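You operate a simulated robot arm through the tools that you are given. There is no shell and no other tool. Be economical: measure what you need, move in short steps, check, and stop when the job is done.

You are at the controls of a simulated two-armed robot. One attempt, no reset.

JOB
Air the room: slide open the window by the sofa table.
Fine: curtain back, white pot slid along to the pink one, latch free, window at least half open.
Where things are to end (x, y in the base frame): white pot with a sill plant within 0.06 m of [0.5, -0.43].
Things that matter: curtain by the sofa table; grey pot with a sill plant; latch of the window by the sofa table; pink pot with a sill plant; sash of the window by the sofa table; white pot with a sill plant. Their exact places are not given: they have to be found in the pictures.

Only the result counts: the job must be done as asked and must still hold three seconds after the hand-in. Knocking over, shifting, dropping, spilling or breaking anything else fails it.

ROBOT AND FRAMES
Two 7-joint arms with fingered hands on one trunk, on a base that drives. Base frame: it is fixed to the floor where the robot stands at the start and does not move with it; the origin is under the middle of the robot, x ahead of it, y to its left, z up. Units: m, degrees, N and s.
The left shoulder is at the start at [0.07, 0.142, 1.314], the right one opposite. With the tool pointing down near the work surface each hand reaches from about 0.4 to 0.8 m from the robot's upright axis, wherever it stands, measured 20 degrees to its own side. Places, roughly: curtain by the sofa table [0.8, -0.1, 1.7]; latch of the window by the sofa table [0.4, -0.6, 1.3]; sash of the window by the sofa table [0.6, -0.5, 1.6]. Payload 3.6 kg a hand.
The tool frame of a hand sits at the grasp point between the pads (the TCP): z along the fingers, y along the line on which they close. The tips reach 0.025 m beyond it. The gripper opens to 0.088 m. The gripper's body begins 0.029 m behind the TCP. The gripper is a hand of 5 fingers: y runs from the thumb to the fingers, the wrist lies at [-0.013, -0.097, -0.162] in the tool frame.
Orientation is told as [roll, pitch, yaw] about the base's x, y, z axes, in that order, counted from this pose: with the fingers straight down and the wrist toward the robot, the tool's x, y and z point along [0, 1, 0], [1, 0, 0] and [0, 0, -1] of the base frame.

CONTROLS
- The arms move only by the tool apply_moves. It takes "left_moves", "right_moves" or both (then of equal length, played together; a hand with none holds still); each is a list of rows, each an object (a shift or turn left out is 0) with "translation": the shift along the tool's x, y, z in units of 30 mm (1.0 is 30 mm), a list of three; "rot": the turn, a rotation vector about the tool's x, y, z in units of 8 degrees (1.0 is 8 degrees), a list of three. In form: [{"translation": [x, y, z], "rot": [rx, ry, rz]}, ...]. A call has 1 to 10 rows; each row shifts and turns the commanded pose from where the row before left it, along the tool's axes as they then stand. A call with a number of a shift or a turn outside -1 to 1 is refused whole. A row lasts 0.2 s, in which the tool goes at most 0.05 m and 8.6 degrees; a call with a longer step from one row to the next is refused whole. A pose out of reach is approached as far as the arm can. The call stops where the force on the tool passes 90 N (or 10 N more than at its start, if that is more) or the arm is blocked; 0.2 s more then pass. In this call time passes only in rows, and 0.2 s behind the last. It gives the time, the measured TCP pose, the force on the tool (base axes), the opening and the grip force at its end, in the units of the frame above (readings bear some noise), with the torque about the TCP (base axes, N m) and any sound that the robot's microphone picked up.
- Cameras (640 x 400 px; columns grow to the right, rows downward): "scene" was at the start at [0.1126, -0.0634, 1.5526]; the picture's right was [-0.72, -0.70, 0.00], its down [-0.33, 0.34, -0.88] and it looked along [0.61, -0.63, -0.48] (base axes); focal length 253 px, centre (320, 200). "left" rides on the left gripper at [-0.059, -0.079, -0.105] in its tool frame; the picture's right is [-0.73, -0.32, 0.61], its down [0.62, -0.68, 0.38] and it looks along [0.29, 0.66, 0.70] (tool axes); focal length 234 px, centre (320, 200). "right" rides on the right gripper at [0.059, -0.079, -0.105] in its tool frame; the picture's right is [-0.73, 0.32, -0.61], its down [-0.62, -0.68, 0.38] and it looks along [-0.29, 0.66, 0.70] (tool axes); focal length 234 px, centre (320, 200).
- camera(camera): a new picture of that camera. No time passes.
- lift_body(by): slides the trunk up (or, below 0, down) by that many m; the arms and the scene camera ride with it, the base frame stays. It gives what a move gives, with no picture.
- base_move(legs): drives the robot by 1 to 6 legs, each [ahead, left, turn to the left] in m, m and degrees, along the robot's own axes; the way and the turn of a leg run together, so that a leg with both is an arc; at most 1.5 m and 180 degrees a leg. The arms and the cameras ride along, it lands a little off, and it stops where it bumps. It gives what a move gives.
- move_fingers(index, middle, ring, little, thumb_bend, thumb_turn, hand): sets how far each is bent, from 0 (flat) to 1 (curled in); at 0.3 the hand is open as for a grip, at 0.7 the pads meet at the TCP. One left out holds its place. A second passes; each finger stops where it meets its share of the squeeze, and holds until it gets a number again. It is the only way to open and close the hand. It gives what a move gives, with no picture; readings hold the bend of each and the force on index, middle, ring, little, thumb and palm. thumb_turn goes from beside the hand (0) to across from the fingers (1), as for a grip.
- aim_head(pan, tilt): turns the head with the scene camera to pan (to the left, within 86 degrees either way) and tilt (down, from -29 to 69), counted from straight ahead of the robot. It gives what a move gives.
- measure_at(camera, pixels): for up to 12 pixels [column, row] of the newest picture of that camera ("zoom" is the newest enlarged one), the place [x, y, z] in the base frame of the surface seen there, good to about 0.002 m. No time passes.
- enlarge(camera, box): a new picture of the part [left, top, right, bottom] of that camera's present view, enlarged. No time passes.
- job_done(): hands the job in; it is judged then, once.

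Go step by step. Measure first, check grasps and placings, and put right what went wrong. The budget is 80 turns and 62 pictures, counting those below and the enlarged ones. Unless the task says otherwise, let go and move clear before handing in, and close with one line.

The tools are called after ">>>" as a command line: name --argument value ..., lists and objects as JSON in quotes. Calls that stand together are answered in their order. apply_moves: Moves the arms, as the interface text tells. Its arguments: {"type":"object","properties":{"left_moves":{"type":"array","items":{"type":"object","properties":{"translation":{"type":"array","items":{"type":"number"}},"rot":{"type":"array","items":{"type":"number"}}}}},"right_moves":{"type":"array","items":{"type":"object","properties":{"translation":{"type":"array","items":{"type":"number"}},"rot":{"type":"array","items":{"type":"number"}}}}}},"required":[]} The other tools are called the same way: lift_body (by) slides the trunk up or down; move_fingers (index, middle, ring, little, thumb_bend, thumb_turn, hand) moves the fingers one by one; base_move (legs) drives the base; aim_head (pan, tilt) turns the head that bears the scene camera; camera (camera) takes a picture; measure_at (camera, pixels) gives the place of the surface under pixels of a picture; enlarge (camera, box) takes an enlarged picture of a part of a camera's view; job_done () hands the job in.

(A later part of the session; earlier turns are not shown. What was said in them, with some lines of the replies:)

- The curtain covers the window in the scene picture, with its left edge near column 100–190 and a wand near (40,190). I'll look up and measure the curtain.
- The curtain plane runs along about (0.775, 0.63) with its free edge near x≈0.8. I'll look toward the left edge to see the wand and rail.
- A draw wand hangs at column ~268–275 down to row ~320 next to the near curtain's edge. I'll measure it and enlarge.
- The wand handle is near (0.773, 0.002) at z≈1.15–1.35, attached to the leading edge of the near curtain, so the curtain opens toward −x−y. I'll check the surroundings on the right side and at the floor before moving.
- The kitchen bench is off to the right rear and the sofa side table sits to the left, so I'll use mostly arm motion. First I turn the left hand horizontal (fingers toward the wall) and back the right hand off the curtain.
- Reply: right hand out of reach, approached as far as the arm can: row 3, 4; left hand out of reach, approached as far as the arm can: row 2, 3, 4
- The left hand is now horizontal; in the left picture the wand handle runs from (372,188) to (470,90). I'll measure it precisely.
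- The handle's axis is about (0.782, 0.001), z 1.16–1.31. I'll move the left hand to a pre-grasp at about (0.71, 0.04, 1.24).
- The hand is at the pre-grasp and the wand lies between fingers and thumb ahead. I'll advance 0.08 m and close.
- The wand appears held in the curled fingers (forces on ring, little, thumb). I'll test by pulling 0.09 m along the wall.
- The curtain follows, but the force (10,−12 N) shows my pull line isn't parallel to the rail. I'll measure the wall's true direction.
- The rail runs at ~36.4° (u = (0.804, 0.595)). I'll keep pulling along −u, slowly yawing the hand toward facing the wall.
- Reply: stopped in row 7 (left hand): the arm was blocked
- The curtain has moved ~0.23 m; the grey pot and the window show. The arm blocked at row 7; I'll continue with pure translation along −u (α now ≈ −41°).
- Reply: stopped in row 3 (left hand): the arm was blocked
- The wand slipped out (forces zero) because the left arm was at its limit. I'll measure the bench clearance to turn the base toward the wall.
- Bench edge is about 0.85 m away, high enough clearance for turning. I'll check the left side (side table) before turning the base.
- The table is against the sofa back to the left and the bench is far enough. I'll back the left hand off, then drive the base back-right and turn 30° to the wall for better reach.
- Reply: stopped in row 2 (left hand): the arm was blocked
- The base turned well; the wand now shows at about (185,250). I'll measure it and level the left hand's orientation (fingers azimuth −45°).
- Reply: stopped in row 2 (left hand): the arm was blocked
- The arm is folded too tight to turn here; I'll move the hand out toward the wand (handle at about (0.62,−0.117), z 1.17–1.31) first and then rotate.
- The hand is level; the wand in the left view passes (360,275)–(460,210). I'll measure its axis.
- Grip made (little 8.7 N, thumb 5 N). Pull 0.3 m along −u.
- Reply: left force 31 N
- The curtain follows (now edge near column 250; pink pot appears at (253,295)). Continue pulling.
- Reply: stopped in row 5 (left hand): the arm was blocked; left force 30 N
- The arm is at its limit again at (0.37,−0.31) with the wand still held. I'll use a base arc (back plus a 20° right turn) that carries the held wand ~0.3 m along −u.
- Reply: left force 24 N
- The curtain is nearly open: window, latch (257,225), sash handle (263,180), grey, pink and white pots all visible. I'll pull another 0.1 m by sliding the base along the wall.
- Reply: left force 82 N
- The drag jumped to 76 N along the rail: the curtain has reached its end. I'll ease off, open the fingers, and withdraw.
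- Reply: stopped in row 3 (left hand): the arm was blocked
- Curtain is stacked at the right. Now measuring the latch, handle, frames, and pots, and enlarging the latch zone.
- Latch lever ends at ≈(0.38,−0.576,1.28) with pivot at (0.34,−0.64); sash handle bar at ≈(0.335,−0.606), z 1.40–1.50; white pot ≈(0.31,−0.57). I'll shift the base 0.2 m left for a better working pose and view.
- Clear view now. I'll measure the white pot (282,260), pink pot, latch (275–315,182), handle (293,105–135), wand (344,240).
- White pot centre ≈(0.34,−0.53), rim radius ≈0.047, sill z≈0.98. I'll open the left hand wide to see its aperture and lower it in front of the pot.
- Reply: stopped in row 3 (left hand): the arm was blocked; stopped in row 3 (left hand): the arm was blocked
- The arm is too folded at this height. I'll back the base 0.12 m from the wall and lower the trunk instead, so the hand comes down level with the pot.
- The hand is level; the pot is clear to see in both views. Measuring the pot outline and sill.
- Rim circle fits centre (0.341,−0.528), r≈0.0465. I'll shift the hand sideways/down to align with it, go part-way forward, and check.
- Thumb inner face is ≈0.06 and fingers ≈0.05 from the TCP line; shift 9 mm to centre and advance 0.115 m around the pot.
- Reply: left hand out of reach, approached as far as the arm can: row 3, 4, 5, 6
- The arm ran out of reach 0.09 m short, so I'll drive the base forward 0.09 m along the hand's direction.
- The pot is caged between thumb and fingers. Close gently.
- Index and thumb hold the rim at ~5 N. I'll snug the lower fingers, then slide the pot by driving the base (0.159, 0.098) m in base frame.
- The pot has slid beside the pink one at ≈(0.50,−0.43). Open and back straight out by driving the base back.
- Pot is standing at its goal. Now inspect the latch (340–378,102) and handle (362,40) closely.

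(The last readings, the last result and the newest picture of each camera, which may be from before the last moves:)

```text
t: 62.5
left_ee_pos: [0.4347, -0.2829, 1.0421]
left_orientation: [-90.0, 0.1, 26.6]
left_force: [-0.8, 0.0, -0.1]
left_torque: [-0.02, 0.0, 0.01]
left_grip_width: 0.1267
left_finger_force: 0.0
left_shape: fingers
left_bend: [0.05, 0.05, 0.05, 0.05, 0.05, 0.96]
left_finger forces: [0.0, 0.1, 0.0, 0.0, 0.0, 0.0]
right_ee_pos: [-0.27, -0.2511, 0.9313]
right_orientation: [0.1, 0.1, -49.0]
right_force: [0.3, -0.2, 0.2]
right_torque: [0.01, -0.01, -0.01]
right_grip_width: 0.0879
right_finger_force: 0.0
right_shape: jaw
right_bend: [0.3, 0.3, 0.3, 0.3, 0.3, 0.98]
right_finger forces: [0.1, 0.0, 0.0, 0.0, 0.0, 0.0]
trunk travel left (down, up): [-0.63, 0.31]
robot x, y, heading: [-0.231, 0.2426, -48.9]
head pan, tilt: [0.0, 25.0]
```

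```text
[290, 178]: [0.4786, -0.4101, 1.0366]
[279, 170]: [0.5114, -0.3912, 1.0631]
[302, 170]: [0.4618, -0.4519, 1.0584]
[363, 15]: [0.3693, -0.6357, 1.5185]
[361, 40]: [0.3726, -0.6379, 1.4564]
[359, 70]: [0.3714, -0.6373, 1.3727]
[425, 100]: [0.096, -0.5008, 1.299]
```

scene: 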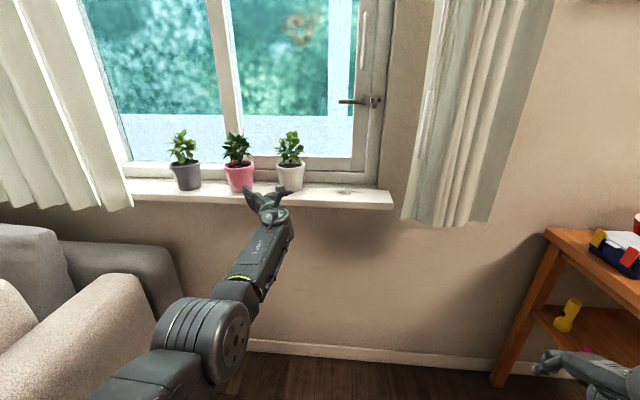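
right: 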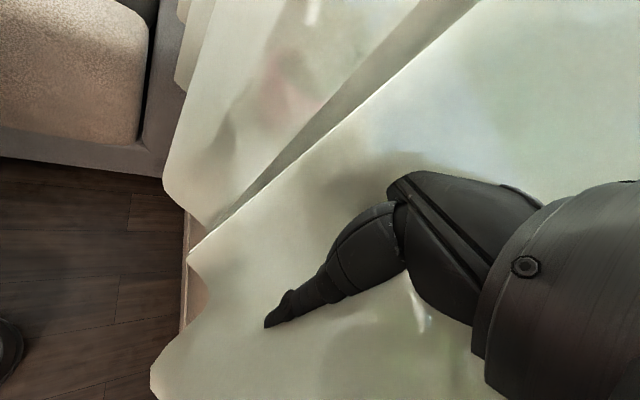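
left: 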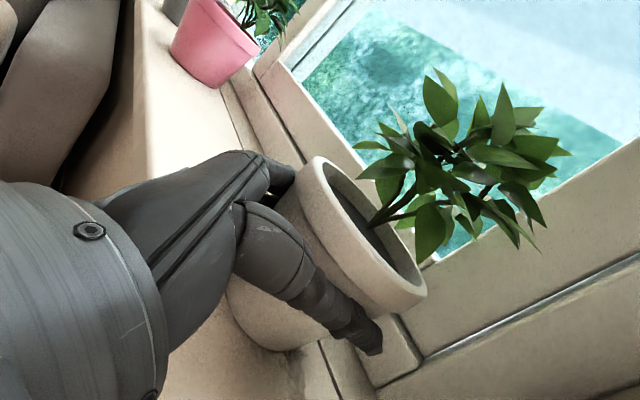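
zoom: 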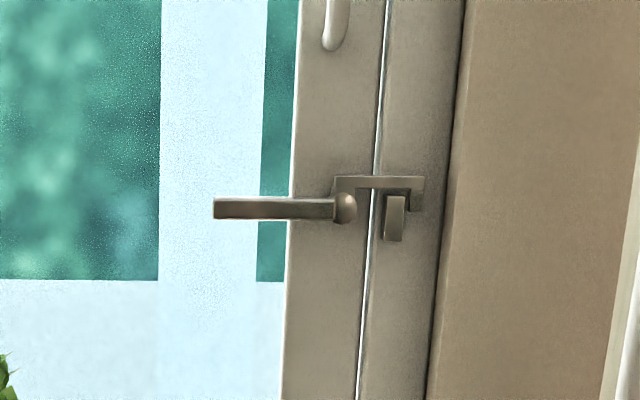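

The latch is a hook over a keeper at right of the pivot, so pressing the lever's left end down lifts the hook. I'll raise the trunk, half close the hand into a compact pusher, and drive so the hand is above the lever tip (u≈−0.035).

>>> lift_body --by 0.31

>>> move_fingers --hand "left" --index 0.5 --middle 0.5 --ring 0.5 --little 0.5 --thumb_bend 0.6

>>> base_move --legs '[[0, -0.2246, 0], [0.103, 0, 0]]'

>>> camera --camera "left"

>>> camera --camera "scene"

```text
t: 65.5
left_ee_pos: [0.4343, -0.2826, 1.3521]
left_orientation: [-90.1, 0.1, 26.6]
left_force: [0.5, 0.5, 0.1]
left_torque: [-0.01, -0.02, 0.03]
left_grip_width: 0.1268
left_finger_force: 0.0
left_shape: fingers
left_bend: [0.05, 0.05, 0.05, 0.05, 0.05, 0.96]
left_finger forces: [0.0, 0.0, 0.1, 0.0, 0.0, 0.1]
right_ee_pos: [-0.2695, -0.251, 1.2394]
right_orientation: [0.0, 0.1, -49.1]
right_force: [0.0, 0.5, -0.7]
right_torque: [0.0, 0.01, 0.01]
right_grip_width: 0.0875
right_finger_force: 0.0
right_shape: jaw
right_bend: [0.3, 0.3, 0.3, 0.3, 0.3, 0.98]
right_finger forces: [0.0, 0.0, 0.1, 0.0, 0.0, 0.0]
trunk travel left (down, up): [-0.94, 0.0]
robot x, y, heading: [-0.2256, 0.2445, -49.0]
head pan, tilt: [0.0, 25.0]
```

```text
t: 66.5
left_ee_pos: [0.4345, -0.2842, 1.3536]
left_orientation: [-90.1, 0.1, 26.5]
left_force: [-0.6, -1.2, -0.1]
left_torque: [-0.01, 0.01, 0.01]
left_grip_width: 0.0314
left_finger_force: 0.1
left_shape: fingers
left_bend: [0.5, 0.5, 0.5, 0.5, 0.6, 0.96]
left_finger forces: [0.0, 0.1, 0.0, 0.0, 0.0, 0.0]
right_ee_pos: [-0.2699, -0.2501, 1.2407]
right_orientation: [0.0, 0.2, -49.0]
right_force: [0.3, 0.1, 0.8]
right_torque: [-0.01, -0.01, 0.0]
right_grip_width: 0.0878
right_finger_force: 0.1
right_shape: jaw
right_bend: [0.3, 0.3, 0.3, 0.3, 0.3, 0.98]
right_finger forces: [0.1, 0.1, 0.1, 0.0, 0.0, 0.0]
trunk travel left (down, up): [-0.94, 0.0]
robot x, y, heading: [-0.229, 0.2475, -49.0]
head pan, tilt: [0.0, 25.0]
```

```text
t: 69.0
left_ee_pos: [0.3249, -0.507, 1.3574]
left_orientation: [-90.2, -0.1, 26.6]
left_force: [-0.8, 0.4, 0.8]
left_torque: [0.0, 0.02, 0.01]
left_grip_width: 0.0314
left_finger_force: 0.0
left_shape: fingers
left_bend: [0.5, 0.5, 0.5, 0.5, 0.6, 0.96]
left_finger forces: [0.1, 0.0, 0.0, 0.0, 0.1, 0.0]
right_ee_pos: [-0.3796, -0.4734, 1.2415]
right_orientation: [0.0, -0.2, -49.1]
right_force: [-0.2, 0.3, 1.5]
right_torque: [-0.01, -0.02, 0.02]
right_grip_width: 0.0878
right_finger_force: 0.1
right_shape: jaw
right_bend: [0.3, 0.3, 0.3, 0.3, 0.3, 0.98]
right_finger forces: [0.0, 0.0, 0.0, 0.0, 0.0, 0.1]
trunk travel left (down, up): [-0.94, 0.0]
robot x, y, heading: [-0.3363, 0.0177, -49.1]
head pan, tilt: [0.0, 25.0]
```

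```text
16 pictures are left
```

left: 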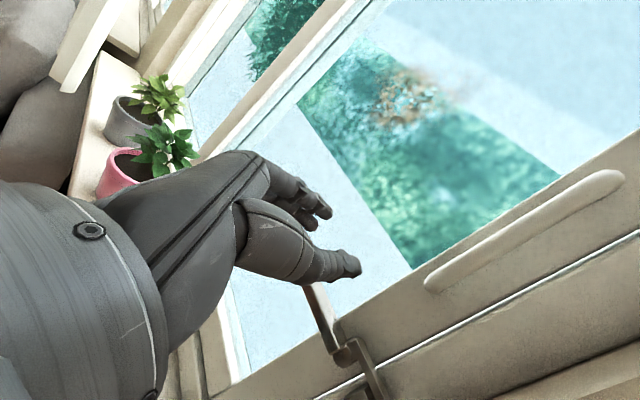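

```text
15 pictures are left
```

scene: 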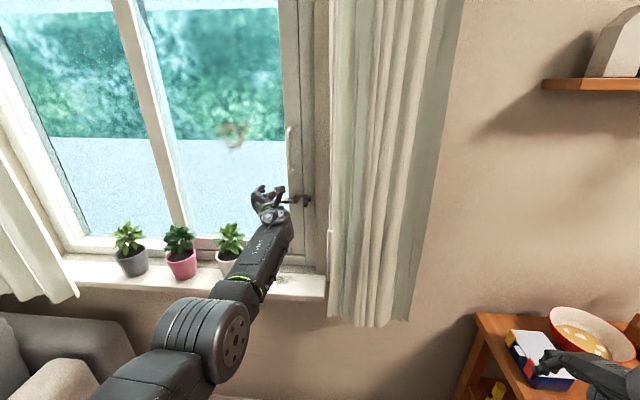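

Lever visible in left view from (312,288) to (342,350), handle (430,280)–(615,180). Measuring.

>>> measure_at --camera "left" --pixels '[[315, 292], [325, 320], [342, 352], [362, 355], [350, 265], [322, 212], [432, 280], [520, 228], [612, 180], [400, 300]]'

```text
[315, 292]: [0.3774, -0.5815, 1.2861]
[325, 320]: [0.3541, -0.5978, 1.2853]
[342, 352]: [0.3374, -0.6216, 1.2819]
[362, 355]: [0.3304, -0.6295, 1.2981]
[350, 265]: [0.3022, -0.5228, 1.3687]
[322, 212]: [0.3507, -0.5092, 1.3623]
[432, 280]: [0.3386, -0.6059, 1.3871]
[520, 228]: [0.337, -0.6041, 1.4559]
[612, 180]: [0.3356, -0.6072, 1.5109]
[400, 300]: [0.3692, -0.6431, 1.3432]
```

Lever top is z≈1.29 with the press point ≈(0.378,−0.58). I'll tuck the thumb, lower 1 cm, and drive in so the fingertips sit above the lever.

>>> move_fingers --hand "left" --thumb_bend 0.8

>>> lift_body --by -0.01

>>> base_move --legs '[[0.083, -0.0263, 0]]'

>>> camera --camera "left"

>>> enlarge --camera "scene" --box '[230, 130, 350, 250]'

```text
t: 70.0
left_ee_pos: [0.3299, -0.5117, 1.3526]
left_orientation: [-90.1, 0.1, 26.5]
left_force: [0.7, -0.1, -1.0]
left_torque: [0.0, -0.02, 0.04]
left_grip_width: 0.0079
left_finger_force: 0.0
left_shape: fingers
left_bend: [0.5, 0.5, 0.5, 0.5, 0.8, 0.96]
left_finger forces: [0.1, 0.0, 0.0, 0.0, 0.0, 0.0]
right_ee_pos: [-0.3736, -0.4761, 1.2395]
right_orientation: [0.0, 0.2, -49.1]
right_force: [-0.3, -0.3, -0.5]
right_torque: [0.02, 0.02, 0.01]
right_grip_width: 0.0879
right_finger_force: 0.0
right_shape: jaw
right_bend: [0.3, 0.3, 0.3, 0.3, 0.3, 0.98]
right_finger forces: [0.0, 0.0, 0.1, 0.1, 0.1, 0.1]
trunk travel left (down, up): [-0.94, 0.0]
robot x, y, heading: [-0.3343, 0.0195, -49.0]
head pan, tilt: [0.0, 25.0]
```

```text
t: 70.6
left_ee_pos: [0.3295, -0.5114, 1.3421]
left_orientation: [-90.1, 0.1, 26.4]
left_force: [0.0, 0.1, 0.6]
left_torque: [0.02, -0.01, 0.02]
left_grip_width: 0.0077
left_finger_force: 0.1
left_shape: fingers
left_bend: [0.5, 0.5, 0.5, 0.5, 0.8, 0.96]
left_finger forces: [0.0, 0.1, 0.0, 0.0, 0.0, 0.1]
right_ee_pos: [-0.3752, -0.477, 1.2287]
right_orientation: [0.0, 0.1, -49.1]
right_force: [-0.2, -1.0, -0.6]
right_torque: [0.0, -0.01, -0.01]
right_grip_width: 0.0877
right_finger_force: 0.2
right_shape: jaw
right_bend: [0.3, 0.3, 0.3, 0.3, 0.3, 0.98]
right_finger forces: [0.0, 0.1, 0.0, 0.1, 0.0, 0.1]
trunk travel left (down, up): [-0.93, 0.01]
robot x, y, heading: [-0.3369, 0.0187, -49.1]
head pan, tilt: [0.0, 25.0]
```

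```text
t: 71.7
left_ee_pos: [0.3595, -0.5836, 1.3466]
left_orientation: [-90.5, 0.2, 26.5]
left_force: [0.3, -0.1, 0.7]
left_torque: [0.01, 0.03, -0.01]
left_grip_width: 0.0078
left_finger_force: 0.0
left_shape: fingers
left_bend: [0.5, 0.5, 0.5, 0.5, 0.8, 0.96]
left_finger forces: [0.0, 0.0, 0.0, 0.1, 0.0, 0.1]
right_ee_pos: [-0.3441, -0.5498, 1.2327]
right_orientation: [-0.1, -0.3, -49.2]
right_force: [0.3, 0.4, 0.3]
right_torque: [-0.02, -0.03, -0.01]
right_grip_width: 0.0877
right_finger_force: 0.1
right_shape: jaw
right_bend: [0.3, 0.3, 0.3, 0.3, 0.3, 0.98]
right_finger forces: [0.0, 0.1, 0.0, 0.1, 0.0, 0.0]
trunk travel left (down, up): [-0.93, 0.01]
robot x, y, heading: [-0.3028, -0.0587, -49.2]
head pan, tilt: [0.0, 25.0]
```

```text
14 pictures are left
```

left: 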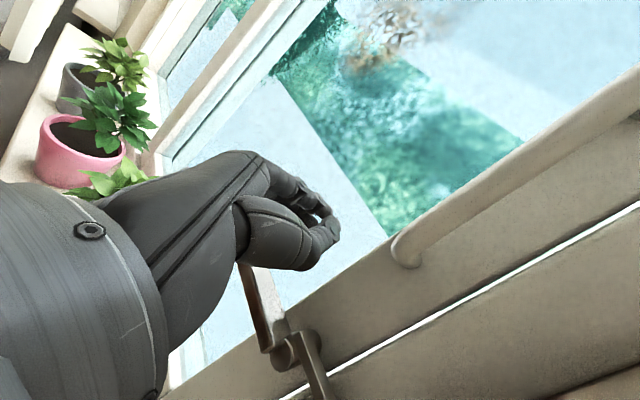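

```text
3.33 times, centred on (290, 190) of scene
```

zoom: 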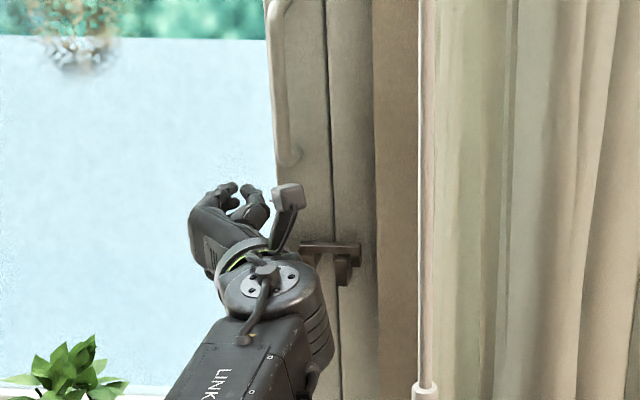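

The fingers sit above the lever, compact and clear of the handle. Press down 6 cm.

>>> apply_moves --left_moves '[{"translation": [0.67, 0, 0]}, {"translation": [0.67, 0, 0]}, {"translation": [0.67, 0, 0]}]'

>>> camera --camera "left"

```text
t: 72.5
left_ee_pos: [0.3549, -0.5778, 1.292]
left_orientation: [-90.1, 0.1, 26.5]
left_force: [-1.5, 4.1, 0.3]
left_torque: [0.21, 0.14, 0.14]
left_grip_width: 0.0078
left_finger_force: 2.6
left_shape: fingers
left_bend: [0.5, 0.5, 0.5, 0.5, 0.8, 0.96]
left_finger forces: [0.0, 0.1, 0.0, 4.6, 0.0, 0.0]
left hand out of reach, approached as far as the arm can: row 1, 2, 3
right_ee_pos: [-0.3414, -0.5544, 1.2309]
right_orientation: [0.0, 0.0, -49.2]
right_force: [0.5, 0.3, 0.9]
right_torque: [0.03, -0.01, 0.0]
right_grip_width: 0.0879
right_finger_force: 0.1
right_shape: jaw
right_bend: [0.3, 0.3, 0.3, 0.3, 0.3, 0.98]
right_finger forces: [0.0, 0.0, 0.1, 0.0, 0.0, 0.0]
trunk travel left (down, up): [-0.93, 0.01]
robot x, y, heading: [-0.299, -0.0567, -48.9]
head pan, tilt: [0.0, 25.0]
```

```text
12 pictures are left
```

left: 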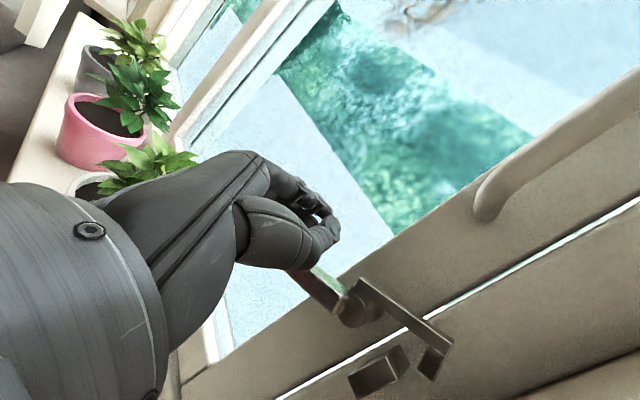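

The hook has lifted off the keeper (gap between (435,350) and (380,370)). I'll press further with the trunk to turn it well open.

>>> lift_body --by -0.04

>>> camera --camera "left"

```text
t: 73.3
left_ee_pos: [0.3546, -0.5775, 1.2538]
left_orientation: [-90.1, 0.0, 26.4]
left_force: [2.6, -0.2, 7.6]
left_torque: [-0.07, -0.33, 0.01]
left_grip_width: 0.0078
left_finger_force: 2.8
left_shape: fingers
left_bend: [0.5, 0.5, 0.48, 0.5, 0.8, 0.96]
left_finger forces: [0.0, 0.0, 6.5, 0.0, 0.0, 0.1]
right_ee_pos: [-0.3436, -0.554, 1.1917]
right_orientation: [0.1, -0.2, -49.1]
right_force: [0.9, 0.0, 0.2]
right_torque: [0.0, 0.01, 0.02]
right_grip_width: 0.0877
right_finger_force: 0.1
right_shape: jaw
right_bend: [0.3, 0.3, 0.3, 0.3, 0.3, 0.98]
right_finger forces: [0.0, 0.0, 0.0, 0.1, 0.1, 0.1]
trunk travel left (down, up): [-0.89, 0.05]
robot x, y, heading: [-0.2983, -0.0565, -49.0]
head pan, tilt: [0.0, 25.0]
```

```text
11 pictures are left
```

left: 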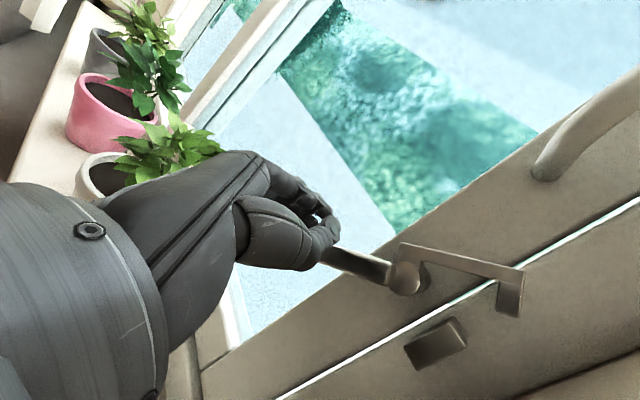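

The latch hook is ~50° up, free of the keeper. Now I'll withdraw, raise the trunk and arm to handle height (z≈1.45), and open the hand.

>>> base_move --legs '[[-0.097, 0.025, 0]]'

>>> lift_body --by 0.05

>>> apply_moves --left_moves '[{"translation": [-0.9, 0, 0]}, {"translation": [-0.9, 0, 0]}, {"translation": [-0.9, 0, 0]}, {"translation": [-0.9, 0, 0]}, {"translation": [-0.9, 0, 0]}]'

>>> move_fingers --hand "left" --index 0.3 --middle 0.3 --ring 0.3 --little 0.3 --thumb_bend 0.3

>>> camera --camera "left"

```text
t: 74.5
left_ee_pos: [0.3142, -0.4919, 1.2482]
left_orientation: [-89.8, 0.1, 26.7]
left_force: [0.1, 0.5, -0.3]
left_torque: [-0.04, -0.01, -0.01]
left_grip_width: 0.0079
left_finger_force: 0.1
left_shape: fingers
left_bend: [0.5, 0.5, 0.5, 0.5, 0.8, 0.96]
left_finger forces: [0.1, 0.1, 0.0, 0.0, 0.0, 0.0]
right_ee_pos: [-0.3811, -0.4698, 1.1877]
right_orientation: [0.1, 0.3, -49.0]
right_force: [0.3, -0.2, 0.3]
right_torque: [-0.01, -0.01, -0.02]
right_grip_width: 0.0875
right_finger_force: 0.1
right_shape: jaw
right_bend: [0.3, 0.3, 0.3, 0.3, 0.3, 0.98]
right_finger forces: [0.1, 0.1, 0.0, 0.1, 0.0, 0.0]
trunk travel left (down, up): [-0.89, 0.05]
robot x, y, heading: [-0.3407, 0.033, -49.1]
head pan, tilt: [0.0, 25.0]
```

```text
t: 75.4
left_ee_pos: [0.3115, -0.4883, 1.3034]
left_orientation: [-89.9, 0.1, 26.6]
left_force: [-0.2, 0.4, 0.9]
left_torque: [0.02, -0.01, -0.01]
left_grip_width: 0.0077
left_finger_force: 0.0
left_shape: fingers
left_bend: [0.5, 0.5, 0.5, 0.5, 0.8, 0.96]
left_finger forces: [0.0, 0.0, 0.0, 0.0, 0.1, 0.0]
right_ee_pos: [-0.3845, -0.4649, 1.2398]
right_orientation: [-0.1, 0.1, -49.0]
right_force: [0.3, -0.1, -0.7]
right_torque: [-0.01, 0.01, 0.01]
right_grip_width: 0.0879
right_finger_force: 0.1
right_shape: jaw
right_bend: [0.3, 0.3, 0.3, 0.3, 0.3, 0.98]
right_finger forces: [0.0, 0.0, 0.0, 0.0, 0.1, 0.0]
trunk travel left (down, up): [-0.94, 0.0]
robot x, y, heading: [-0.3414, 0.0342, -49.0]
head pan, tilt: [0.0, 25.0]
```

```text
t: 76.6
left_ee_pos: [0.3132, -0.4872, 1.4377]
left_orientation: [-90.1, 0.1, 26.7]
left_force: [-0.4, 0.3, -0.3]
left_torque: [0.02, -0.01, -0.05]
left_grip_width: 0.0076
left_finger_force: 0.0
left_shape: fingers
left_bend: [0.5, 0.5, 0.5, 0.5, 0.8, 0.96]
left_finger forces: [0.0, 0.0, 0.1, 0.0, 0.0, 0.0]
right_ee_pos: [-0.3848, -0.4672, 1.2399]
right_orientation: [0.0, -0.1, -49.0]
right_force: [-0.2, -0.2, 0.3]
right_torque: [0.0, 0.0, -0.01]
right_grip_width: 0.0878
right_finger_force: 0.1
right_shape: jaw
right_bend: [0.3, 0.3, 0.3, 0.3, 0.3, 0.98]
right_finger forces: [0.0, 0.0, 0.1, 0.0, 0.0, 0.0]
trunk travel left (down, up): [-0.94, 0.0]
robot x, y, heading: [-0.3431, 0.0342, -48.9]
head pan, tilt: [0.0, 25.0]
```

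```text
t: 77.6
left_ee_pos: [0.3144, -0.4886, 1.4362]
left_orientation: [-90.0, 0.1, 26.6]
left_force: [-0.1, 0.0, 0.1]
left_torque: [-0.01, 0.02, -0.01]
left_grip_width: 0.0847
left_finger_force: 0.1
left_shape: fingers
left_bend: [0.3, 0.3, 0.3, 0.3, 0.3, 0.96]
left_finger forces: [0.0, 0.1, 0.0, 0.0, 0.0, 0.1]
right_ee_pos: [-0.3839, -0.4662, 1.2404]
right_orientation: [0.0, 0.1, -48.9]
right_force: [0.6, 1.3, -0.8]
right_torque: [-0.03, 0.03, 0.01]
right_grip_width: 0.0873
right_finger_force: 0.0
right_shape: jaw
right_bend: [0.3, 0.3, 0.3, 0.3, 0.3, 0.98]
right_finger forces: [0.1, 0.0, 0.0, 0.0, 0.0, 0.1]
trunk travel left (down, up): [-0.94, 0.0]
robot x, y, heading: [-0.344, 0.0306, -48.9]
head pan, tilt: [0.0, 25.0]
```

```text
10 pictures are left
```

left: 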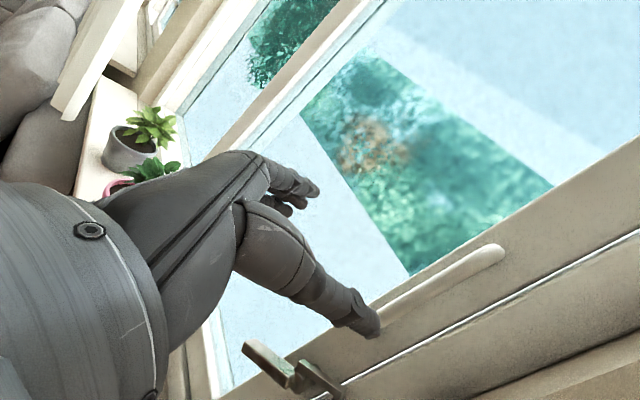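

I need to check whether the latch stayed open: lever tip near (250,350), hook near (320,375) in the left view.

>>> measure_at --camera "left" --pixels '[[250, 350], [270, 362], [300, 378], [315, 375], [335, 392], [400, 300], [450, 275], [490, 255]]'

>>> enlarge --camera "scene" --box '[240, 120, 350, 240]'

```text
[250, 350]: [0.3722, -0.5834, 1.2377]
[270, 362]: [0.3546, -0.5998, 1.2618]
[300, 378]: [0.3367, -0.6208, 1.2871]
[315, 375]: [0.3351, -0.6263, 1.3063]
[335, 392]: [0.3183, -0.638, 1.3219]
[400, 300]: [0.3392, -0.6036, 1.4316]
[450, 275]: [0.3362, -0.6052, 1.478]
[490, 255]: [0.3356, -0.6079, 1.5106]
```

```text
3.33 times, centred on (295, 180) of scene
```

zoom: 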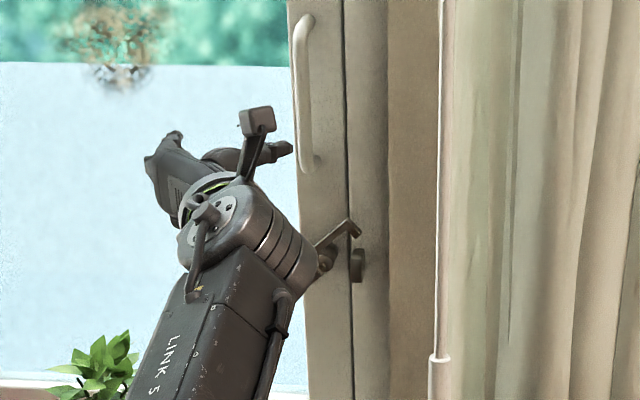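

The latch stays at ~40°, hook above the keeper. Now move to the handle bar (centre ≈(0.343,−0.611), z 1.39–1.51): shift −y 29 mm, up 1 cm, then forward.

>>> apply_moves --left_moves '[{"translation": [-0.33, -0.97, 0]}, {"translation": [0, 0, 0.8]}, {"translation": [0, 0, 0.8]}, {"translation": [0, 0, 0.8]}, {"translation": [0, 0, 0.8]}, {"translation": [0, 0, 0.8]}]'

```text
t: 79.0
left_ee_pos: [0.2944, -0.513, 1.4442]
left_orientation: [-90.0, 0.1, 26.7]
left_force: [-0.1, -0.3, 0.1]
left_torque: [0.0, 0.02, -0.01]
left_grip_width: 0.0848
left_finger_force: 0.0
left_shape: fingers
left_bend: [0.3, 0.3, 0.3, 0.3, 0.3, 0.96]
left_finger forces: [0.0, 0.0, 0.1, 0.0, 0.0, 0.1]
left hand out of reach, approached as far as the arm can: row 2, 3, 4, 5, 6
right_ee_pos: [-0.3828, -0.466, 1.2406]
right_orientation: [0.0, 0.2, -49.1]
right_force: [-0.5, 0.5, 0.6]
right_torque: [0.01, 0.0, -0.01]
right_grip_width: 0.0879
right_finger_force: 0.0
right_shape: jaw
right_bend: [0.3, 0.3, 0.3, 0.3, 0.3, 0.98]
right_finger forces: [0.0, 0.1, 0.0, 0.0, 0.1, 0.1]
trunk travel left (down, up): [-0.94, 0.0]
robot x, y, heading: [-0.3433, 0.0319, -49.2]
head pan, tilt: [0.0, 25.0]
```

Aligned; arm at reach limit, so drive the base 0.11 m along the hand's direction to bring the bar between the fingers.

>>> base_move --legs '[[0.106, -0.0272, 0]]'

>>> camera --camera "left"

```text
t: 80.2
left_ee_pos: [0.3398, -0.6047, 1.4486]
left_orientation: [-90.3, 0.2, 26.7]
left_force: [1.0, -0.6, -0.4]
left_torque: [0.0, 0.03, -0.01]
left_grip_width: 0.0848
left_finger_force: 0.0
left_shape: fingers
left_bend: [0.3, 0.3, 0.3, 0.3, 0.3, 0.96]
left_finger forces: [0.1, 0.1, 0.0, 0.0, 0.0, 0.0]
right_ee_pos: [-0.337, -0.5597, 1.2408]
right_orientation: [0.0, -0.3, -48.9]
right_force: [-0.6, -0.5, 0.7]
right_torque: [-0.03, 0.04, -0.01]
right_grip_width: 0.0879
right_finger_force: 0.1
right_shape: jaw
right_bend: [0.3, 0.3, 0.3, 0.3, 0.3, 0.98]
right_finger forces: [0.0, 0.0, 0.1, 0.1, 0.0, 0.0]
trunk travel left (down, up): [-0.94, 0.0]
robot x, y, heading: [-0.294, -0.067, -49.0]
head pan, tilt: [0.0, 25.0]
```

```text
8 pictures are left
```

left: 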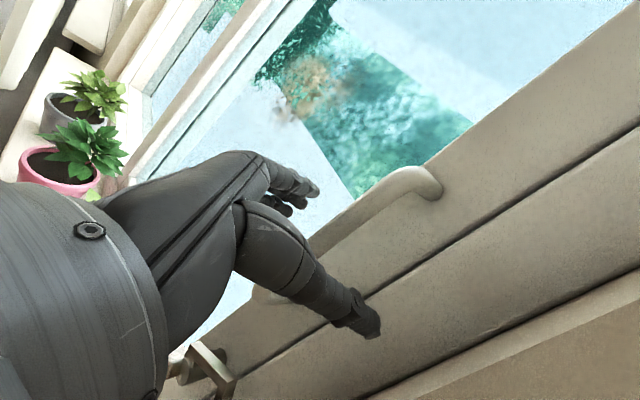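

The bar lies between fingers and thumb. Close on it.

>>> move_fingers --hand "left" --index 0.7 --middle 0.7 --ring 0.7 --little 0.7 --thumb_bend 0.7

```text
t: 81.2
left_ee_pos: [0.3427, -0.6096, 1.4453]
left_orientation: [-90.0, 0.1, 26.7]
left_force: [-0.2, -0.9, -0.1]
left_torque: [0.0, -0.04, 0.0]
left_grip_width: 0.0001
left_finger_force: 0.1
left_shape: fingers
left_bend: [0.7, 0.7, 0.7, 0.7, 0.69, 0.95]
left_finger forces: [0.1, 0.1, 0.0, 0.4, 0.9, 0.0]
right_ee_pos: [-0.3357, -0.5637, 1.2401]
right_orientation: [0.0, 0.1, -48.9]
right_force: [0.4, 0.2, -0.8]
right_torque: [0.0, 0.01, 0.01]
right_grip_width: 0.0875
right_finger_force: 0.0
right_shape: jaw
right_bend: [0.3, 0.3, 0.3, 0.3, 0.3, 0.98]
right_finger forces: [0.0, 0.1, 0.0, 0.0, 0.0, 0.0]
trunk travel left (down, up): [-0.94, 0.0]
robot x, y, heading: [-0.2973, -0.067, -48.8]
head pan, tilt: [0.0, 25.0]
```

Fingers closed around the bar (light contact on thumb). Try sliding 0.1 m left with the base.

>>> base_move --legs '[[0.008, 0.1, 0]]'

>>> camera --camera "left"

```text
t: 82.3
left_ee_pos: [0.4168, -0.5552, 1.4459]
left_orientation: [-89.9, -0.2, 26.6]
left_force: [-1.7, -0.8, 0.3]
left_torque: [-0.02, -0.04, 0.04]
left_grip_width: 0.0003
left_finger_force: 0.4
left_shape: fingers
left_bend: [0.7, 0.7, 0.7, 0.7, 0.69, 0.95]
left_finger forces: [0.0, 0.0, 0.0, 0.2, 1.3, 0.1]
right_ee_pos: [-0.2603, -0.5076, 1.2376]
right_orientation: [0.3, 0.1, -48.9]
right_force: [0.3, -0.8, 0.6]
right_torque: [0.05, -0.03, 0.0]
right_grip_width: 0.0878
right_finger_force: 0.1
right_shape: jaw
right_bend: [0.3, 0.3, 0.3, 0.3, 0.3, 0.98]
right_finger forces: [0.1, 0.0, 0.0, 0.1, 0.0, 0.1]
trunk travel left (down, up): [-0.94, 0.0]
robot x, y, heading: [-0.2141, -0.0117, -49.1]
head pan, tilt: [0.0, 25.0]
```

```text
7 pictures are left
```

left: 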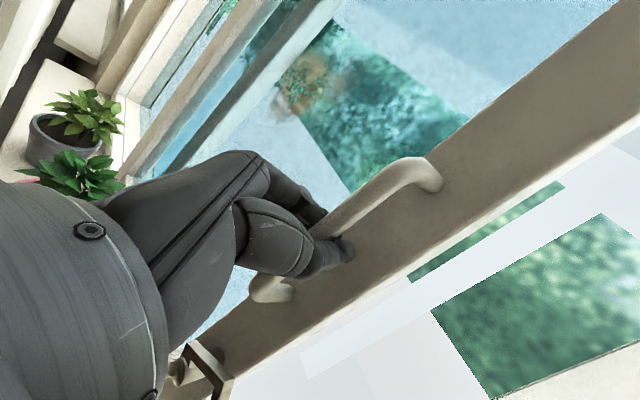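

The sash is sliding freely (gap visible at right, (520,320)). I'll continue with a base arc (slight left turn plus forward) that carries the hand ~0.26 m more along the wall without nearing the side table.

>>> base_move --legs '[[0.0888, 0.0425, 15]]'

>>> camera --camera "scene"

```text
t: 83.6
left_ee_pos: [0.6296, -0.3943, 1.4481]
left_orientation: [-90.1, -0.1, 41.6]
left_force: [0.9, -0.6, -0.8]
left_torque: [-0.02, -0.06, 0.03]
left_grip_width: 0.0004
left_finger_force: 1.1
left_shape: fingers
left_bend: [0.7, 0.7, 0.7, 0.69, 0.69, 0.96]
left_finger forces: [0.1, 0.0, 0.0, 0.9, 1.5, 0.1]
right_ee_pos: [-0.0353, -0.525, 1.2393]
right_orientation: [0.2, -0.1, -33.8]
right_force: [-0.8, -0.3, -0.7]
right_torque: [0.0, -0.01, 0.03]
right_grip_width: 0.0876
right_finger_force: 0.0
right_shape: jaw
right_bend: [0.3, 0.3, 0.3, 0.3, 0.3, 0.98]
right_finger forces: [0.0, 0.0, 0.1, 0.0, 0.1, 0.0]
trunk travel left (down, up): [-0.94, 0.0]
robot x, y, heading: [-0.1195, -0.0372, -33.8]
head pan, tilt: [0.0, 25.0]
```

```text
6 pictures are left
```

scene: 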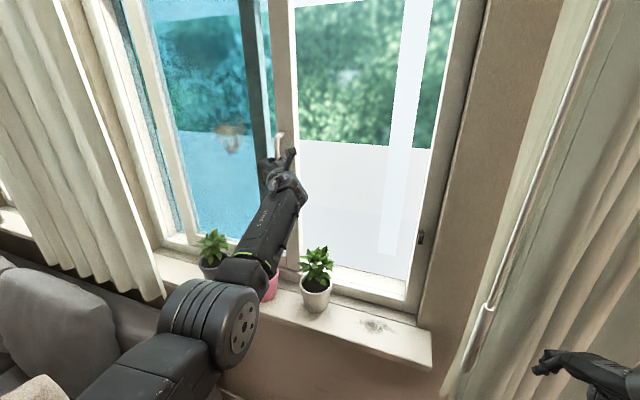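

The window is now about three-quarters or more open (sash stile at column ~285, right frame at ~440). Release and back straight out.

>>> move_fingers --hand "left" --index 0.2 --middle 0.2 --ring 0.2 --little 0.2 --thumb_bend 0.2

>>> base_move --legs '[[-0.15, 0.039, 0]]'

>>> aim_head --pan -10 --tilt 20

>>> camera --camera "scene"

```text
t: 84.6
left_ee_pos: [0.635, -0.3914, 1.4447]
left_orientation: [-90.0, 0.1, 41.6]
left_force: [0.3, 0.0, 0.2]
left_torque: [0.01, -0.01, 0.01]
left_grip_width: 0.103
left_finger_force: 0.1
left_shape: fingers
left_bend: [0.2, 0.2, 0.2, 0.2, 0.2, 0.96]
left_finger forces: [0.1, 0.0, 0.0, 0.0, 0.0, 0.0]
right_ee_pos: [-0.0307, -0.5232, 1.2403]
right_orientation: [-0.1, 0.1, -33.8]
right_force: [0.5, -0.3, -0.7]
right_torque: [0.03, -0.04, 0.02]
right_grip_width: 0.0879
right_finger_force: 0.1
right_shape: jaw
right_bend: [0.3, 0.3, 0.3, 0.3, 0.3, 0.98]
right_finger forces: [0.1, 0.0, 0.0, 0.1, 0.0, 0.0]
trunk travel left (down, up): [-0.94, 0.0]
robot x, y, heading: [-0.1193, -0.0343, -34.0]
head pan, tilt: [0.0, 25.0]
```

```text
t: 86.0
left_ee_pos: [0.5345, -0.2797, 1.4427]
left_orientation: [-89.8, 0.1, 41.6]
left_force: [0.0, -0.4, -0.4]
left_torque: [-0.02, 0.02, -0.01]
left_grip_width: 0.1037
left_finger_force: 0.1
left_shape: fingers
left_bend: [0.2, 0.2, 0.2, 0.2, 0.2, 0.96]
left_finger forces: [0.1, 0.1, 0.0, 0.1, 0.0, 0.1]
right_ee_pos: [-0.1312, -0.4117, 1.2387]
right_orientation: [-0.1, 0.2, -33.7]
right_force: [-0.3, -0.2, 0.2]
right_torque: [0.03, 0.03, 0.0]
right_grip_width: 0.0878
right_finger_force: 0.0
right_shape: jaw
right_bend: [0.3, 0.3, 0.3, 0.3, 0.3, 0.98]
right_finger forces: [0.0, 0.1, 0.0, 0.0, 0.0, 0.1]
trunk travel left (down, up): [-0.94, 0.0]
robot x, y, heading: [-0.2195, 0.0855, -33.9]
head pan, tilt: [0.0, 25.0]
```

```text
t: 86.7
left_ee_pos: [0.5314, -0.2768, 1.4433]
left_orientation: [-89.9, 0.1, 41.6]
left_force: [0.0, 0.1, -0.1]
left_torque: [0.01, 0.0, -0.01]
left_grip_width: 0.1036
left_finger_force: 0.1
left_shape: fingers
left_bend: [0.2, 0.2, 0.2, 0.2, 0.2, 0.96]
left_finger forces: [0.0, 0.0, 0.0, 0.0, 0.0, 0.1]
right_ee_pos: [-0.1332, -0.409, 1.2398]
right_orientation: [0.0, 0.2, -33.9]
right_force: [-0.8, 0.0, 0.1]
right_torque: [0.0, 0.0, 0.02]
right_grip_width: 0.0878
right_finger_force: 0.0
right_shape: jaw
right_bend: [0.3, 0.3, 0.3, 0.3, 0.3, 0.98]
right_finger forces: [0.0, 0.0, 0.1, 0.0, 0.0, 0.1]
trunk travel left (down, up): [-0.94, 0.0]
robot x, y, heading: [-0.2245, 0.0855, -33.5]
head pan, tilt: [-10.0, 20.0]
```

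```text
5 pictures are left
```

scene: 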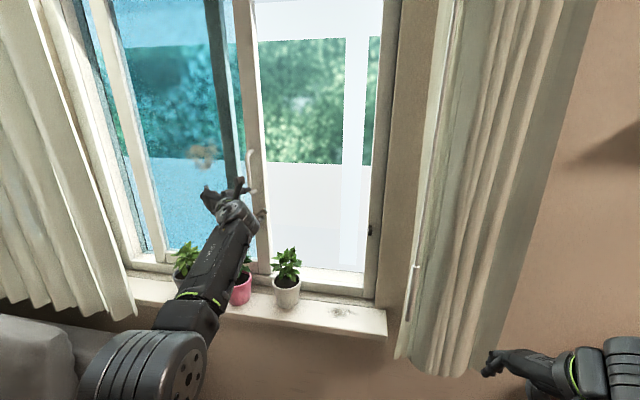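

Hand is clear. Final checks: white pot position, wand/curtain edge and latch lever.

>>> measure_at --camera "scene" --pixels '[[286, 297], [274, 286], [299, 287], [286, 284], [286, 280], [413, 290], [253, 170], [376, 230], [262, 215], [241, 290]]'

>>> enlarge --camera "scene" --box '[200, 140, 320, 320]'

```text
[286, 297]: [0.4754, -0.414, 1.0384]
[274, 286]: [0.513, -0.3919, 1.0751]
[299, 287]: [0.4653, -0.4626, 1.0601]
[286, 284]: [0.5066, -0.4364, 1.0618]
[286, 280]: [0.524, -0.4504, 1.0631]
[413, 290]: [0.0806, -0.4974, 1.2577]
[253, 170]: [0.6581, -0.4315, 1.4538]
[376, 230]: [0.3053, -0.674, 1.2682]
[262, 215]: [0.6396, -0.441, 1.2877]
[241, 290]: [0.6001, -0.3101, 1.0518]
```

```text
2.22 times, centred on (260, 230) of scene
```

zoom: 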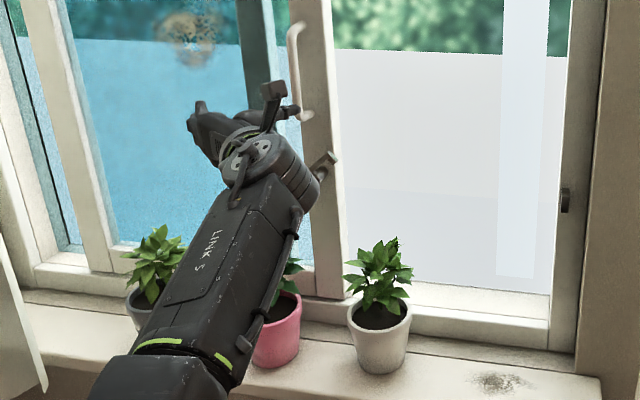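

Everything checks out: the white pot stands at ≈(0.50,−0.43) beside the pink one, and the curtain is still stacked at the right. The latch hook is raised, the sash is ≈0.36 m open, and both hands are clear. Handing in.

>>> job_done

```text
The job is handed in.
```

The job is handed in: the curtain is back, the white pot stands beside the pink one, the latch is free, and the window is about 0.36 m open, well past half by my estimate of its travel.
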